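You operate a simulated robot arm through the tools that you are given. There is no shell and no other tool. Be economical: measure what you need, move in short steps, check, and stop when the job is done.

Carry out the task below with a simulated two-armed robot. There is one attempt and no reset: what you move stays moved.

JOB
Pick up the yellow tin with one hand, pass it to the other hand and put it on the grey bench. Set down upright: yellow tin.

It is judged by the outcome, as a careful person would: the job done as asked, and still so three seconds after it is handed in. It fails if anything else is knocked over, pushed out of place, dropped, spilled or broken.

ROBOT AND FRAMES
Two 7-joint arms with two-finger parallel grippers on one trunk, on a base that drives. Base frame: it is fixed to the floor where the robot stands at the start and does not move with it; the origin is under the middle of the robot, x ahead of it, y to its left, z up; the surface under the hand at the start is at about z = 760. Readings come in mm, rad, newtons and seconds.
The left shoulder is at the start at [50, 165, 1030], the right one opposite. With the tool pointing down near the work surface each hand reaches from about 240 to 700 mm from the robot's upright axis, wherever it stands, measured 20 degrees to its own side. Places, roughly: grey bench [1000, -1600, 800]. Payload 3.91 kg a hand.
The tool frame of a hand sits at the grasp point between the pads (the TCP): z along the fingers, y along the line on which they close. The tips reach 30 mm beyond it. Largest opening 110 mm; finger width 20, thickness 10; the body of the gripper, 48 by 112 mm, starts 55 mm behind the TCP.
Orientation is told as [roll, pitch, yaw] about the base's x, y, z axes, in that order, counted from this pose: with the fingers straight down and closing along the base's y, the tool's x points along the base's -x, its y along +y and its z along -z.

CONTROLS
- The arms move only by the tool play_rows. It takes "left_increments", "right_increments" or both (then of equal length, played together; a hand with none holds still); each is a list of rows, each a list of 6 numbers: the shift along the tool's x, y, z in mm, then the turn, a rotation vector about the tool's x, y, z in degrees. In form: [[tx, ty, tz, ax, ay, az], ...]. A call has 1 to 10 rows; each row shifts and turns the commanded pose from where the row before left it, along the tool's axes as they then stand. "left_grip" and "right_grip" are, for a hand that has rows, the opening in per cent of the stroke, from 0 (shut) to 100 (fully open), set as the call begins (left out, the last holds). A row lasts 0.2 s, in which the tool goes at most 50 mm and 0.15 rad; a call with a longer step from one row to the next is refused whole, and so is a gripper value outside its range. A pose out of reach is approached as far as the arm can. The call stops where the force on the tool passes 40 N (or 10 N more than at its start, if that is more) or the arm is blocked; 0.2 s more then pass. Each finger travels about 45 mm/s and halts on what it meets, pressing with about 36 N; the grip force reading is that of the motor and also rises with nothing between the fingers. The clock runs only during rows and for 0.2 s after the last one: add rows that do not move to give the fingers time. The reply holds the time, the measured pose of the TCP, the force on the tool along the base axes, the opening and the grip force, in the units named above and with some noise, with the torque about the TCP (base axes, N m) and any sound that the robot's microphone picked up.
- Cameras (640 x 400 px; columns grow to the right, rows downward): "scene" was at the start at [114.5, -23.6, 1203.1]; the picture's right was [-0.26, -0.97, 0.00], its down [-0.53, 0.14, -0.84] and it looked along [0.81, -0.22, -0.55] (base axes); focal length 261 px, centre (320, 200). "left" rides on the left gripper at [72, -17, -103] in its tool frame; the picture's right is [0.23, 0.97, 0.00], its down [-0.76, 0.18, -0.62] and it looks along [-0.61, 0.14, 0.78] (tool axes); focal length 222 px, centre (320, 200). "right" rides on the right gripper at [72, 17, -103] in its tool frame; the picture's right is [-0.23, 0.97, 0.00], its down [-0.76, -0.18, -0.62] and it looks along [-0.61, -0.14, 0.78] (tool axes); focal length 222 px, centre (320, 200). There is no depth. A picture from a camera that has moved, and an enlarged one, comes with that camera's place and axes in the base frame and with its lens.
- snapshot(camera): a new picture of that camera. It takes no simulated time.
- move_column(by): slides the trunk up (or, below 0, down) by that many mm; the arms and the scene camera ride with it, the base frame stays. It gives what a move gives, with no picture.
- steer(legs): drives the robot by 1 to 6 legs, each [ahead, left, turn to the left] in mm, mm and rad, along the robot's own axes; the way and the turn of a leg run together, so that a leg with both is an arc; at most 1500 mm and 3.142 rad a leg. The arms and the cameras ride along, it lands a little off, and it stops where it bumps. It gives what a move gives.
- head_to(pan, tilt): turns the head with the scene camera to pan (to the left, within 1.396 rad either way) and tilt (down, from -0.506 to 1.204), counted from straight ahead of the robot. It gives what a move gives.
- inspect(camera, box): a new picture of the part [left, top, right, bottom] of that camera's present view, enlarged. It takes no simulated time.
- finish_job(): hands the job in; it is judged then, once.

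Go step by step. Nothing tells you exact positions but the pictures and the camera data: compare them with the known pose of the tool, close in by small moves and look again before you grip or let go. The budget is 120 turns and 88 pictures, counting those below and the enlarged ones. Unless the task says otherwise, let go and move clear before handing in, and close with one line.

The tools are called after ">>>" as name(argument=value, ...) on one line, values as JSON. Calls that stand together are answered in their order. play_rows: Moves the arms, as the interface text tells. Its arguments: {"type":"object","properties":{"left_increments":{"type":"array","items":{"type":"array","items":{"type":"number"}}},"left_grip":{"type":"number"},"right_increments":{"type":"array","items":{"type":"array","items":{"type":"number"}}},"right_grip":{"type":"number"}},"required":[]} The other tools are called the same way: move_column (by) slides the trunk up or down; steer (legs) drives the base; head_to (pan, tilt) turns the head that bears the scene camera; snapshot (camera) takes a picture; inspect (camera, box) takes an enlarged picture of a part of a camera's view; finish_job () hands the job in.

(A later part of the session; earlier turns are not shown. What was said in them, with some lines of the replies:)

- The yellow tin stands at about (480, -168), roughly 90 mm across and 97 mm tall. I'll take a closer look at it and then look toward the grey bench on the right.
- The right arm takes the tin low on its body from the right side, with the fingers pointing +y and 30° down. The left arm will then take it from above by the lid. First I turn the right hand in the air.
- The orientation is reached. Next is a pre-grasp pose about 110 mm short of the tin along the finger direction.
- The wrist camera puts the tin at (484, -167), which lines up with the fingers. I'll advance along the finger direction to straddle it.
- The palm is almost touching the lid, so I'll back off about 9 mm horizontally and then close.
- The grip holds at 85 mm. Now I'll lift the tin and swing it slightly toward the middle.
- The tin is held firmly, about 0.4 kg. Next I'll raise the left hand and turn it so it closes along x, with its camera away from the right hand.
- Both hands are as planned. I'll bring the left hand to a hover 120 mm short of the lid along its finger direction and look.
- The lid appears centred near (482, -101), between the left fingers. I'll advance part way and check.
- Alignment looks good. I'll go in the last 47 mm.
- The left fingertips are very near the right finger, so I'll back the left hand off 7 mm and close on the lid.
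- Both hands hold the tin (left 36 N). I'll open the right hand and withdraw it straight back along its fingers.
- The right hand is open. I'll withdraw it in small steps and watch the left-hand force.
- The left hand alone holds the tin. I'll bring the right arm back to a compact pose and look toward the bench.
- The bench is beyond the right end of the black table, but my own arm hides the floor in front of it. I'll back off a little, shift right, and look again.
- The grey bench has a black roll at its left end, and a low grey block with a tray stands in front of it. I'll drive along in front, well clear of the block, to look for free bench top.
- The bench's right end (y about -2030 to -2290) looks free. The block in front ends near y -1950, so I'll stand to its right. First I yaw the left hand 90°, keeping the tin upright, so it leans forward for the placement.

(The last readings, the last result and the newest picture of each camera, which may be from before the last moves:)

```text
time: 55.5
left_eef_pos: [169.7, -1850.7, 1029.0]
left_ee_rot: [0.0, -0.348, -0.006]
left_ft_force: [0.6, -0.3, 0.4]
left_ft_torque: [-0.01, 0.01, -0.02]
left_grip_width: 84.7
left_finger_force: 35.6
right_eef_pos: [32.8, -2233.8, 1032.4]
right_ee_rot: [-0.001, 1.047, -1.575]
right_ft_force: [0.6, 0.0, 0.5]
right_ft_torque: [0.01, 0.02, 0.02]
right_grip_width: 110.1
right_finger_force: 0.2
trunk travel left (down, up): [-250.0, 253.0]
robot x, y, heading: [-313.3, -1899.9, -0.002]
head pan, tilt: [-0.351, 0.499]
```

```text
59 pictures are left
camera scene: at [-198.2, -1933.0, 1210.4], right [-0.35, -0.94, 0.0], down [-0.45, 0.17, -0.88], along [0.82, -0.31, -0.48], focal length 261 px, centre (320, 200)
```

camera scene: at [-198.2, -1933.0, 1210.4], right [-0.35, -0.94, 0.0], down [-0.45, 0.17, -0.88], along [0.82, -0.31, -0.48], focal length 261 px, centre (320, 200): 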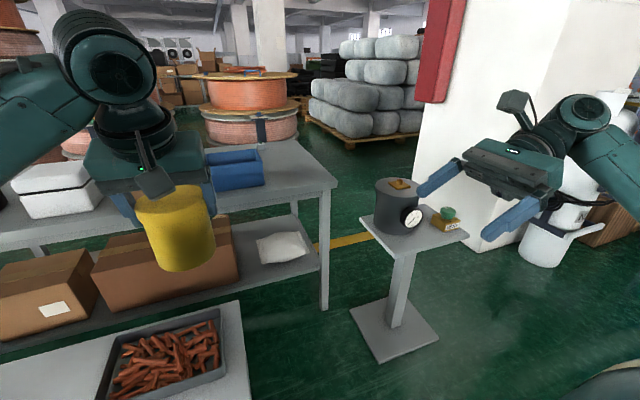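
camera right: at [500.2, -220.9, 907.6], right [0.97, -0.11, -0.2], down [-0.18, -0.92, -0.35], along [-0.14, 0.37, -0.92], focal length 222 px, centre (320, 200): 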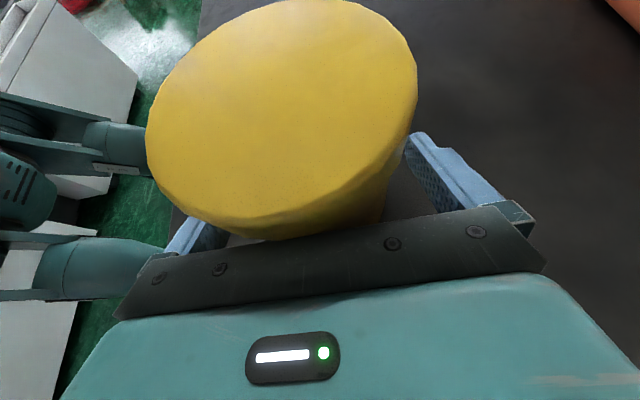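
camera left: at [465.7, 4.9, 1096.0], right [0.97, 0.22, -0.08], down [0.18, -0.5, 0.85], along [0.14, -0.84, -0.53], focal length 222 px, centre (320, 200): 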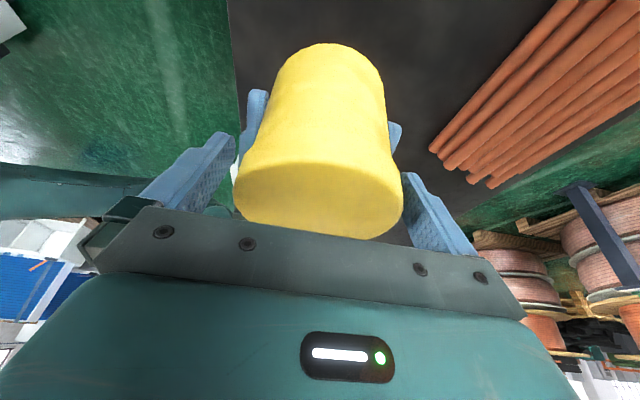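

The right end of the bench is free, so the target is about (680, -2170). I'll tuck the right arm back and up to stay clear of the small pedestal, then drive to about (0, -2220).

>>> play_rows(right_increments=[[26, -30, -15, 0, 0, 0], [26, -30, -15, 0, 0, 0], [20, -20, -12, 0, 0, 0], [0, 0, 0, 0, 0, 0]])

>>> steer(legs=[[0, -325, 0], [200, 0, 0]])

>>> head_to(pan=-0.1, tilt=0.6)

>>> snapshot(camera="scene")

```text
time: 56.5
left_eef_pos: [170.5, -1850.9, 1029.6]
left_ee_rot: [0.0, -0.348, -0.007]
left_ft_force: [0.3, -0.5, 0.4]
left_ft_torque: [0.04, 0.02, -0.03]
left_grip_width: 84.8
left_finger_force: 36.2
right_eef_pos: [-48.4, -2233.8, 1116.8]
right_ee_rot: [-0.002, 1.048, -1.578]
right_ft_force: [0.1, 0.1, -1.4]
right_ft_torque: [-0.02, 0.01, -0.01]
right_grip_width: 110.2
right_finger_force: 0.1
trunk travel left (down, up): [-250.0, 253.0]
robot x, y, heading: [-313.9, -1899.9, -0.006]
head pan, tilt: [-0.351, 0.499]
```

```text
time: 61.0
left_eef_pos: [367.2, -2171.6, 1028.6]
left_ee_rot: [-0.001, -0.347, -0.007]
left_ft_force: [0.6, -0.7, 0.4]
left_ft_torque: [0.0, 0.05, -0.06]
left_grip_width: 84.7
left_finger_force: 36.2
right_eef_pos: [149.0, -2555.0, 1116.2]
right_ee_rot: [-0.002, 1.048, -1.576]
right_ft_force: [-0.1, 0.2, 0.6]
right_ft_torque: [-0.01, 0.02, 0.0]
right_grip_width: 110.3
right_finger_force: 0.1
trunk travel left (down, up): [-250.0, 253.0]
robot x, y, heading: [-115.7, -2220.4, -0.006]
head pan, tilt: [-0.351, 0.499]
```

```text
time: 61.8
left_eef_pos: [366.8, -2172.1, 1029.5]
left_ee_rot: [0.0, -0.346, -0.006]
left_ft_force: [-1.3, 0.3, -0.3]
left_ft_torque: [0.02, -0.01, 0.02]
left_grip_width: 85.0
left_finger_force: 36.7
right_eef_pos: [149.9, -2555.7, 1116.0]
right_ee_rot: [0.0, 1.046, -1.574]
right_ft_force: [-0.3, 0.2, 0.9]
right_ft_torque: [-0.01, 0.0, 0.01]
right_grip_width: 110.1
right_finger_force: 0.0
trunk travel left (down, up): [-250.0, 253.0]
robot x, y, heading: [-115.4, -2223.8, -0.005]
head pan, tilt: [-0.099, 0.6]
```

```text
58 pictures are left
camera scene: at [0.4, -2232.3, 1201.4], right [-0.1, -0.99, 0.0], down [-0.56, 0.06, -0.83], along [0.82, -0.09, -0.56], focal length 261 px, centre (320, 200)
```

scene: 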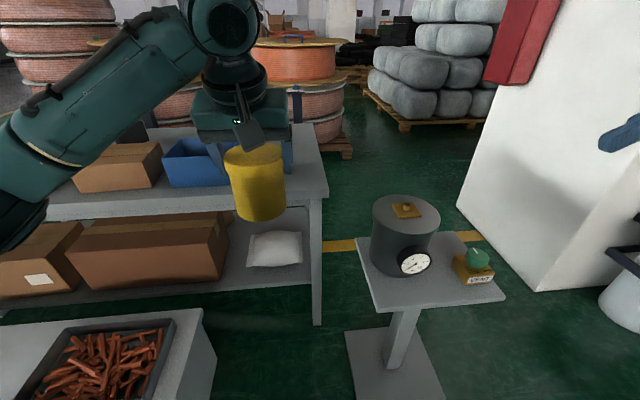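

The tin hangs in front of the bench at y about -2171, on line with the free spot. I'll drive forward to x about 0 and look from the wrist camera as well.

>>> steer(legs=[[115, 0, 0]])

>>> snapshot(camera="left")

>>> snapshot(camera="scene")

```text
time: 63.0
left_eef_pos: [482.3, -2171.6, 1027.7]
left_ee_rot: [0.0, -0.345, -0.006]
left_ft_force: [0.2, -0.7, -0.2]
left_ft_torque: [-0.01, 0.03, -0.02]
left_grip_width: 84.8
left_finger_force: 35.9
right_eef_pos: [265.4, -2555.2, 1114.6]
right_ee_rot: [-0.003, 1.046, -1.576]
right_ft_force: [-0.7, -0.2, -0.2]
right_ft_torque: [0.02, 0.04, 0.01]
right_grip_width: 110.1
right_finger_force: 0.1
trunk travel left (down, up): [-250.0, 253.0]
robot x, y, heading: [1.8, -2225.6, -0.003]
head pan, tilt: [-0.099, 0.6]
```

```text
57 pictures are left
camera left: at [378.5, -2187.2, 1102.7], right [-0.21, 0.97, -0.08], down [0.5, 0.18, 0.85], along [0.84, 0.14, -0.53], focal length 222 px, centre (320, 200)
```

left: 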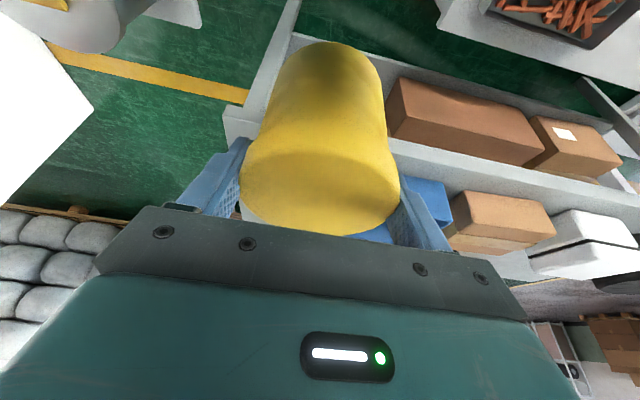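

```text
56 pictures are left
camera scene: at [116.1, -2232.6, 1201.3], right [-0.1, -0.99, 0.0], down [-0.56, 0.06, -0.82], along [0.82, -0.08, -0.57], focal length 261 px, centre (320, 200)
```

scene: 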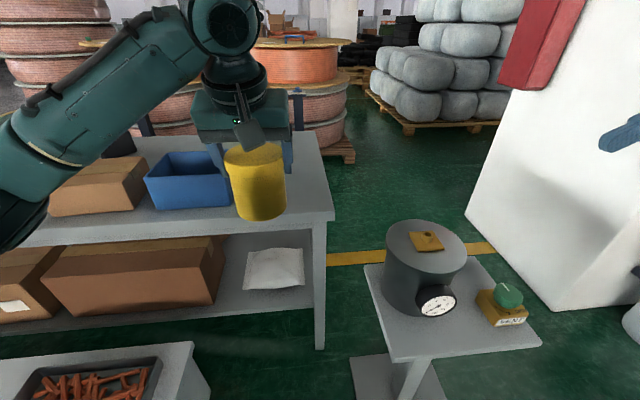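

Triangulating gives a bench top near z 775, front edge x about 655, right end y about -2320 and bin side at y about -2048. I'll extend the left arm forward at height to x about 718.

>>> play_rows(left_increments=[[-37, -1, 13.4, 0, 0, 0], [-37, -1, 13.4, 0, 0, 0], [-37, -1, 13.4, 0, 0, 0], [-37, -1, 13.4, 0, 0, 0], [-37, -1, 13.4, 0, 0, 0], [-37, -1, 13.4, 0, 0, 0], [0, 0, 0, 0, 0, 0]])

>>> snapshot(camera="scene")

>>> snapshot(camera="left")

```text
time: 64.6
left_eef_pos: [675.0, -2171.3, 1018.9]
left_ee_rot: [0.0, -0.35, -0.006]
left_ft_force: [0.4, 0.3, -2.9]
left_ft_torque: [-0.01, 0.05, -0.04]
left_grip_width: 84.7
left_finger_force: 35.5
left hand out of reach, approached as far as the arm can: row 5, 6
right_eef_pos: [265.5, -2554.8, 1115.5]
right_ee_rot: [-0.001, 1.046, -1.576]
right_ft_force: [-0.5, 0.0, -0.1]
right_ft_torque: [0.0, 0.04, 0.02]
right_grip_width: 109.9
right_finger_force: 0.1
trunk travel left (down, up): [-250.0, 253.0]
robot x, y, heading: [-1.5, -2222.1, 0.0]
head pan, tilt: [-0.099, 0.6]
```

```text
55 pictures are left
camera scene: at [116.0, -2232.3, 1201.3], right [-0.1, -0.99, 0.0], down [-0.56, 0.06, -0.82], along [0.82, -0.09, -0.57], focal length 261 px, centre (320, 200)
```

scene: 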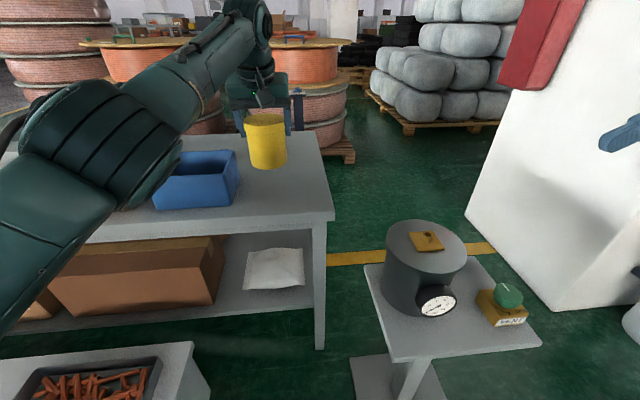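

```text
54 pictures are left
camera left: at [572.0, -2186.8, 1092.5], right [-0.21, 0.98, -0.08], down [0.5, 0.17, 0.85], along [0.84, 0.14, -0.53], focal length 222 px, centre (320, 200)
```

left: 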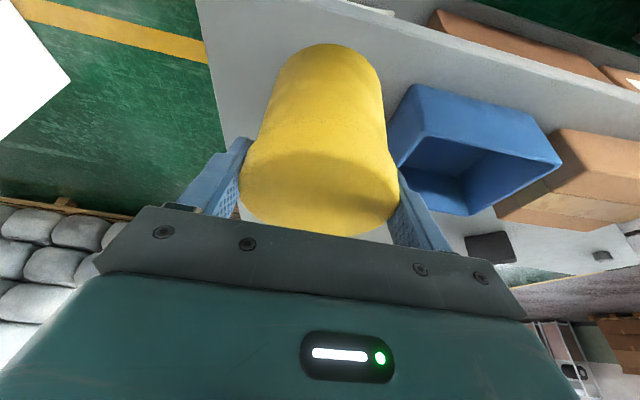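

The arm's reach ends near x = 675 here, so I'll creep the base forward 50 mm.

>>> steer(legs=[[50, 0, 0]])

>>> play_rows(left_increments=[[10, -5, 28, 0, 0, 0], [10, -4, 28, 0, 0, 0], [0, 0, 0, 0, 0, 0]])

>>> snapshot(camera="scene")

>>> snapshot(camera="left")

```text
time: 65.5
left_eef_pos: [726.2, -2172.4, 1018.7]
left_ee_rot: [-0.001, -0.348, -0.005]
left_ft_force: [0.9, -0.1, -2.6]
left_ft_torque: [0.02, 0.04, 0.0]
left_grip_width: 84.6
left_finger_force: 35.9
right_eef_pos: [315.1, -2555.4, 1116.2]
right_ee_rot: [-0.001, 1.046, -1.575]
right_ft_force: [0.7, 0.2, 0.3]
right_ft_torque: [0.01, 0.05, 0.01]
right_grip_width: 110.0
right_finger_force: 0.1
trunk travel left (down, up): [-250.0, 253.0]
robot x, y, heading: [50.8, -2223.6, -0.002]
head pan, tilt: [-0.099, 0.6]
```

```text
time: 66.3
left_eef_pos: [726.2, -2180.0, 960.3]
left_ee_rot: [0.0, -0.347, -0.006]
left_ft_force: [0.3, -0.2, -3.6]
left_ft_torque: [-0.02, 0.04, -0.02]
left_grip_width: 84.7
left_finger_force: 36.4
right_eef_pos: [315.5, -2555.5, 1116.2]
right_ee_rot: [-0.002, 1.047, -1.576]
right_ft_force: [0.2, 0.3, -0.1]
right_ft_torque: [0.01, 0.02, -0.01]
right_grip_width: 109.8
right_finger_force: 0.1
trunk travel left (down, up): [-250.0, 253.0]
robot x, y, heading: [51.9, -2218.5, -0.007]
head pan, tilt: [-0.099, 0.6]
```

```text
53 pictures are left
camera scene: at [166.2, -2232.9, 1201.4], right [-0.1, -0.99, 0.0], down [-0.56, 0.06, -0.82], along [0.82, -0.09, -0.57], focal length 261 px, centre (320, 200)
```

scene: 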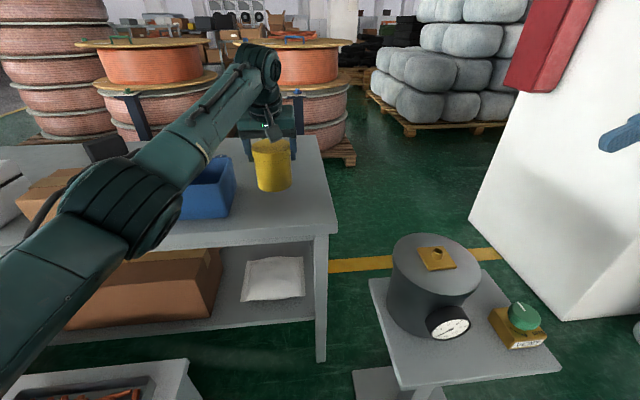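

```text
52 pictures are left
camera left: at [622.0, -2195.7, 1033.5], right [-0.21, 0.97, -0.08], down [0.5, 0.18, 0.85], along [0.84, 0.14, -0.53], focal length 222 px, centre (320, 200)
```

left: 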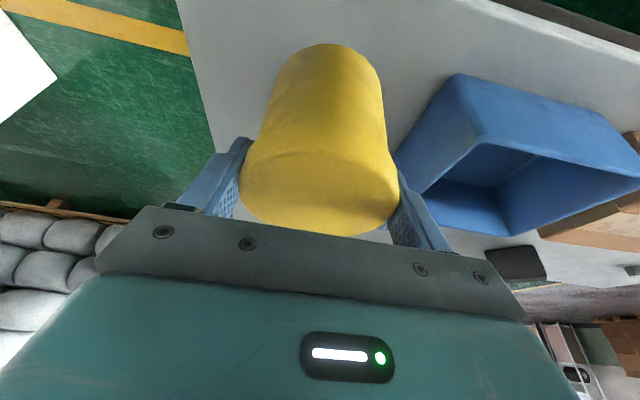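

The spot is clear. I'll lower the tin straight down, then continue in fine steps until contact.

>>> play_rows(left_increments=[[4.3, 0, 11.75, 0, 0, 0], [4.3, 0, 11.75, 0, 0, 0], [4.3, 0, 11.75, 0, 0, 0], [4.3, 0, 11.75, 0, 0, 0], [0, 0, 0, 0, 0, 0]])

>>> inspect(camera="scene", box=[170, 90, 350, 240])

```text
time: 67.5
left_eef_pos: [726.2, -2178.4, 909.6]
left_ee_rot: [-0.001, -0.348, -0.006]
left_ft_force: [0.6, -0.6, -3.8]
left_ft_torque: [0.02, -0.01, 0.03]
left_grip_width: 84.6
left_finger_force: 36.0
right_eef_pos: [316.2, -2555.1, 1115.8]
right_ee_rot: [0.0, 1.047, -1.578]
right_ft_force: [0.0, 0.1, -0.3]
right_ft_torque: [0.04, 0.01, 0.0]
right_grip_width: 109.9
right_finger_force: 0.1
trunk travel left (down, up): [-250.0, 253.0]
robot x, y, heading: [49.2, -2221.4, -0.002]
head pan, tilt: [-0.099, 0.6]
```

```text
2.67 times, centred on (260, 165) of scene
camera zoom: at [166.3, -2232.9, 1201.3], right [-0.1, -0.99, 0.0], down [-0.56, 0.06, -0.82], along [0.82, -0.09, -0.57], focal length 696 px, centre (480, 293)
```

zoom: 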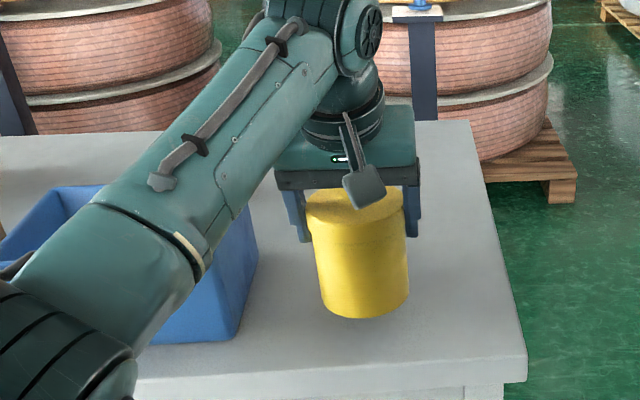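

Everything is clear so far. I'll continue down in fine steps.

>>> play_rows(left_increments=[[1.03, 0, 2.82, 0, 0, 0], [1.03, 0, 2.82, 0, 0, 0], [1.03, 0, 2.82, 0, 0, 0], [1.03, 0, 2.82, 0, 0, 0], [1.03, 0, 2.82, 0, 0, 0], [1.03, 0, 2.82, 0, 0, 0], [1.03, 0, 2.82, 0, 0, 0], [0, 0, 0, 0, 0, 0]])

>>> inspect(camera="scene", box=[210, 110, 330, 210])

```text
time: 69.3
left_eef_pos: [724.9, -2179.9, 887.4]
left_ee_rot: [0.001, -0.348, -0.007]
left_ft_force: [-0.3, 0.1, -3.5]
left_ft_torque: [0.02, 0.02, 0.02]
left_grip_width: 84.7
left_finger_force: 35.6
right_eef_pos: [315.0, -2556.2, 1117.3]
right_ee_rot: [-0.002, 1.048, -1.577]
right_ft_force: [-0.1, 0.6, -0.7]
right_ft_torque: [0.02, 0.02, 0.0]
right_grip_width: 110.0
right_finger_force: 0.1
trunk travel left (down, up): [-250.0, 253.0]
robot x, y, heading: [50.5, -2219.9, -0.005]
head pan, tilt: [-0.099, 0.6]
```

```text
4.00 times, centred on (270, 160) of scene
camera zoom: at [166.3, -2232.9, 1201.3], right [-0.1, -0.99, 0.0], down [-0.56, 0.06, -0.82], along [0.82, -0.09, -0.57], focal length 1044 px, centre (520, 360)
```

zoom: 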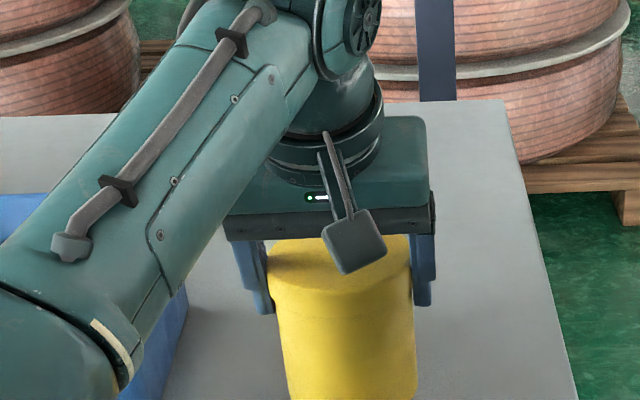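

Not in contact yet; expected at TCP z of roughly 868. I'll continue in 2 mm steps.

>>> play_rows(left_increments=[[0.68, 0, 1.88, 0, 0, 0], [0.68, 0, 1.88, 0, 0, 0], [0.68, 0, 1.88, 0, 0, 0], [0.68, 0, 1.88, 0, 0, 0], [0.68, 0, 1.88, 0, 0, 0], [0.68, 0, 1.88, 0, 0, 0], [0, 0, 0, 0, 0, 0]])

>>> inspect(camera="scene", box=[210, 130, 350, 240])

```text
time: 71.0
left_eef_pos: [725.3, -2182.0, 875.8]
left_ee_rot: [0.001, -0.347, -0.006]
left_ft_force: [0.5, 0.4, -4.2]
left_ft_torque: [-0.03, 0.04, 0.02]
left_grip_width: 84.3
left_finger_force: 35.6
right_eef_pos: [315.8, -2556.0, 1115.8]
right_ee_rot: [-0.001, 1.048, -1.575]
right_ft_force: [0.1, -0.5, 1.8]
right_ft_torque: [-0.03, 0.03, -0.01]
right_grip_width: 110.1
right_finger_force: 0.1
trunk travel left (down, up): [-250.0, 253.0]
robot x, y, heading: [47.3, -2217.9, -0.011]
head pan, tilt: [-0.099, 0.6]
```

```text
3.64 times, centred on (280, 185) of scene
camera zoom: at [166.3, -2232.8, 1201.3], right [-0.1, -0.99, 0.0], down [-0.56, 0.06, -0.82], along [0.82, -0.09, -0.57], focal length 949 px, centre (466, 254)
```

zoom: 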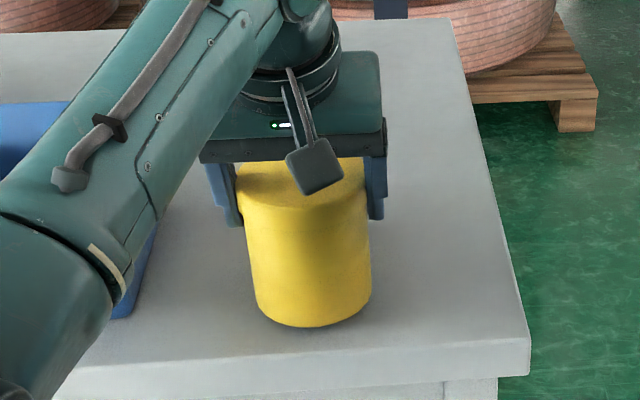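

>>> play_rows(left_increments=[[0.51, 0, 1.41, 0, 0, 0], [0.51, 0, 1.41, 0, 0, 0], [0.51, 0, 1.41, 0, 0, 0], [0.51, 0, 1.41, 0, 0, 0], [0, 0, 0, 0, 0, 0]])

```text
time: 72.2
left_eef_pos: [727.2, -2181.0, 870.1]
left_ee_rot: [0.001, -0.348, -0.006]
left_ft_force: [-0.5, 0.1, -3.9]
left_ft_torque: [0.0, -0.01, 0.01]
left_grip_width: 84.6
left_finger_force: 35.8
right_eef_pos: [315.8, -2555.1, 1115.6]
right_ee_rot: [-0.001, 1.046, -1.576]
right_ft_force: [0.3, 1.0, 0.4]
right_ft_torque: [-0.02, 0.0, -0.01]
right_grip_width: 109.9
right_finger_force: 0.1
trunk travel left (down, up): [-250.0, 253.0]
robot x, y, heading: [49.0, -2220.8, -0.004]
head pan, tilt: [-0.099, 0.6]
```

No contact force yet at TCP z 870, so I'll continue gently.

>>> play_rows(left_increments=[[0.51, 0, 1.41, 0, 0, 0], [0.51, 0, 1.41, 0, 0, 0], [0.51, 0, 1.41, 0, 0, 0], [0.51, 0, 1.41, 0, 0, 0], [0, 0, 0, 0, 0, 0]])

>>> inspect(camera="scene", box=[230, 150, 330, 230])

```text
time: 73.3
left_eef_pos: [725.4, -2181.6, 869.6]
left_ee_rot: [-0.003, -0.356, -0.005]
left_ft_force: [0.4, 0.7, 22.8]
left_ft_torque: [-0.01, 0.67, 0.11]
left_grip_width: 84.5
left_finger_force: 36.1
right_eef_pos: [313.5, -2556.0, 1117.4]
right_ee_rot: [0.007, 1.047, -1.571]
right_ft_force: [-0.6, 0.6, -1.2]
right_ft_torque: [-0.01, -0.01, 0.0]
right_grip_width: 110.0
right_finger_force: 0.0
trunk travel left (down, up): [-250.0, 253.0]
robot x, y, heading: [51.1, -2224.3, -0.003]
head pan, tilt: [-0.099, 0.6]
```

```text
5.00 times, centred on (280, 190) of scene
camera zoom: at [163.9, -2232.9, 1201.9], right [-0.1, -0.99, 0.0], down [-0.56, 0.06, -0.83], along [0.82, -0.09, -0.56], focal length 1305 px, centre (520, 250)
```

zoom: 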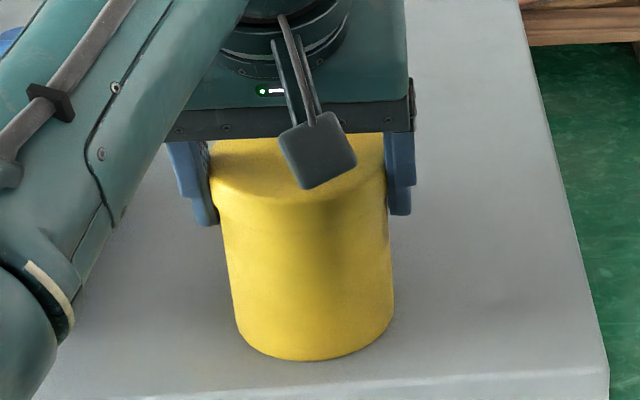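

Contact: about 27 N of push at TCP z 869.6. I'll ease the command up 4 mm to relieve the press.

>>> play_rows(left_increments=[[-0.68, 0, -1.88, 0, 0, 0], [-0.68, 0, -1.88, 0, 0, 0], [0, 0, 0, 0, 0, 0]])

```text
time: 74.2
left_eef_pos: [725.8, -2180.8, 869.1]
left_ee_rot: [0.0, -0.35, -0.007]
left_ft_force: [5.6, -3.2, 11.6]
left_ft_torque: [-0.16, -0.98, -0.1]
left_grip_width: 84.7
left_finger_force: 35.9
right_eef_pos: [314.9, -2556.5, 1116.0]
right_ee_rot: [0.002, 1.046, -1.573]
right_ft_force: [-0.2, 0.3, -0.1]
right_ft_torque: [0.0, 0.03, 0.02]
right_grip_width: 110.1
right_finger_force: 0.0
trunk travel left (down, up): [-250.0, 253.0]
robot x, y, heading: [48.9, -2221.9, -0.004]
head pan, tilt: [-0.099, 0.6]
```

The tin is standing on the bench with light pressure, so I'll open the left hand.

>>> play_rows(left_increments=[[0, 0, 0, 0, 0, 0], [0, 0, 0, 0, 0, 0], [0, 0, 0, 0, 0, 0], [0, 0, 0, 0, 0, 0], [0, 0, 0, 0, 0, 0]], left_grip=100)

>>> snapshot(camera="left")

>>> inspect(camera="scene", box=[210, 130, 350, 240])

```text
time: 75.3
left_eef_pos: [725.9, -2180.6, 868.9]
left_ee_rot: [0.0, -0.349, -0.006]
left_ft_force: [1.0, -0.4, -0.5]
left_ft_torque: [0.01, 0.03, 0.0]
left_grip_width: 110.2
left_finger_force: 0.0
right_eef_pos: [315.8, -2555.4, 1115.3]
right_ee_rot: [0.0, 1.046, -1.574]
right_ft_force: [-0.2, -0.6, 1.3]
right_ft_torque: [-0.02, -0.01, 0.0]
right_grip_width: 109.9
right_finger_force: 0.0
trunk travel left (down, up): [-250.0, 253.0]
robot x, y, heading: [46.5, -2224.5, -0.001]
head pan, tilt: [-0.099, 0.6]
```

```text
47 pictures are left
camera left: at [622.3, -2196.2, 942.3], right [-0.21, 0.97, -0.08], down [0.5, 0.17, 0.85], along [0.84, 0.14, -0.53], focal length 222 px, centre (320, 200)
```

left: 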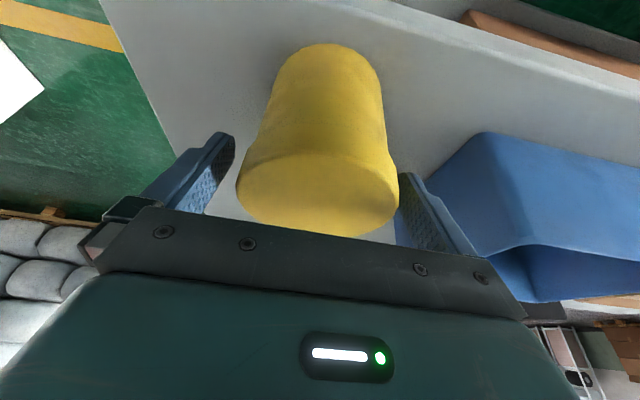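

```text
3.64 times, centred on (280, 185) of scene
camera zoom: at [165.9, -2232.9, 1201.4], right [-0.1, -0.99, 0.0], down [-0.56, 0.06, -0.83], along [0.82, -0.09, -0.56], focal length 949 px, centre (466, 254)
```

zoom: 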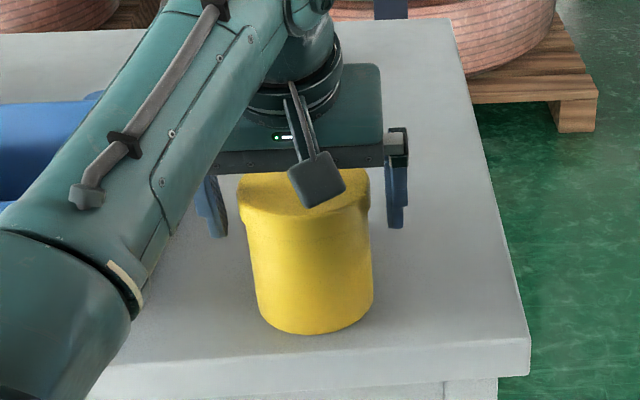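

The tin stands freely. I'll withdraw the left hand back along its fingers.

>>> play_rows(left_increments=[[0, 1.5, -8, 0, 0, 0], [0, 0, -12, 0, 0, 0], [0, 0, -20, 0, 0, 0], [0, 0, -30, 0, 0, 0], [0, 0, -30, 0, 0, 0], [20, 0, -30, 0, 0, 0], [25, 0, -20, 0, 0, 0], [25, 0, -10, 0, 0, 0], [25, 0, -10, 0, 0, 0], [0, 0, 0, 0, 0, 0]])

>>> snapshot(camera="scene")

>>> snapshot(camera="left")

```text
time: 77.5
left_eef_pos: [578.3, -2178.7, 994.0]
left_ee_rot: [0.0, -0.348, -0.007]
left_ft_force: [-0.3, -0.4, 0.4]
left_ft_torque: [-0.04, 0.0, 0.03]
left_grip_width: 109.9
left_finger_force: 0.2
right_eef_pos: [315.2, -2555.3, 1116.5]
right_ee_rot: [0.001, 1.048, -1.575]
right_ft_force: [-0.4, 0.5, 0.3]
right_ft_torque: [-0.01, 0.01, 0.01]
right_grip_width: 110.0
right_finger_force: 0.0
trunk travel left (down, up): [-250.0, 253.0]
robot x, y, heading: [50.9, -2224.0, -0.007]
head pan, tilt: [-0.099, 0.6]
```

```text
45 pictures are left
camera scene: at [165.9, -2232.9, 1201.4], right [-0.1, -0.99, 0.0], down [-0.56, 0.06, -0.83], along [0.82, -0.09, -0.56], focal length 261 px, centre (320, 200)
```

scene: 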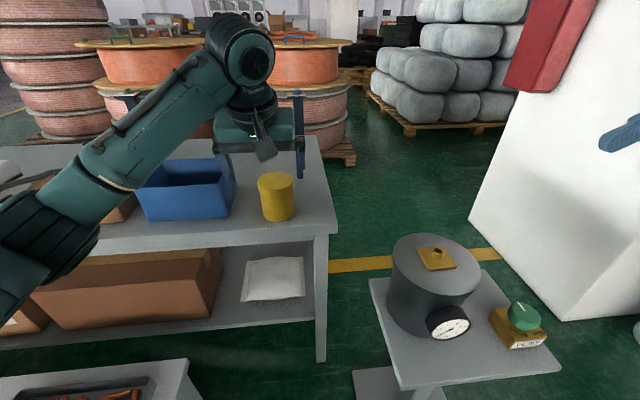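

```text
44 pictures are left
camera left: at [474.8, -2194.4, 1067.6], right [-0.21, 0.97, -0.08], down [0.5, 0.17, 0.85], along [0.84, 0.14, -0.53], focal length 222 px, centre (320, 200)
```

left: 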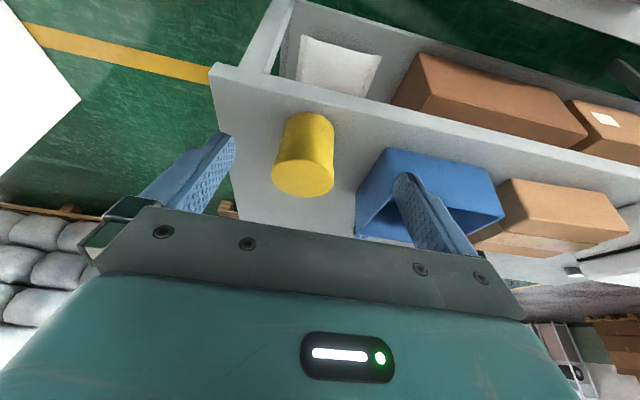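

The tin stands upright on the grey bench. Both hands are empty and clear of it, and nothing else has been disturbed, so I'm handing in.

>>> finish_job()

```text
The job is handed in.
```

The right hand picked up the yellow tin and passed it in the air to the left hand. The left hand set it upright on the right end of the grey bench and moved clear, and I saw nothing else disturbed.
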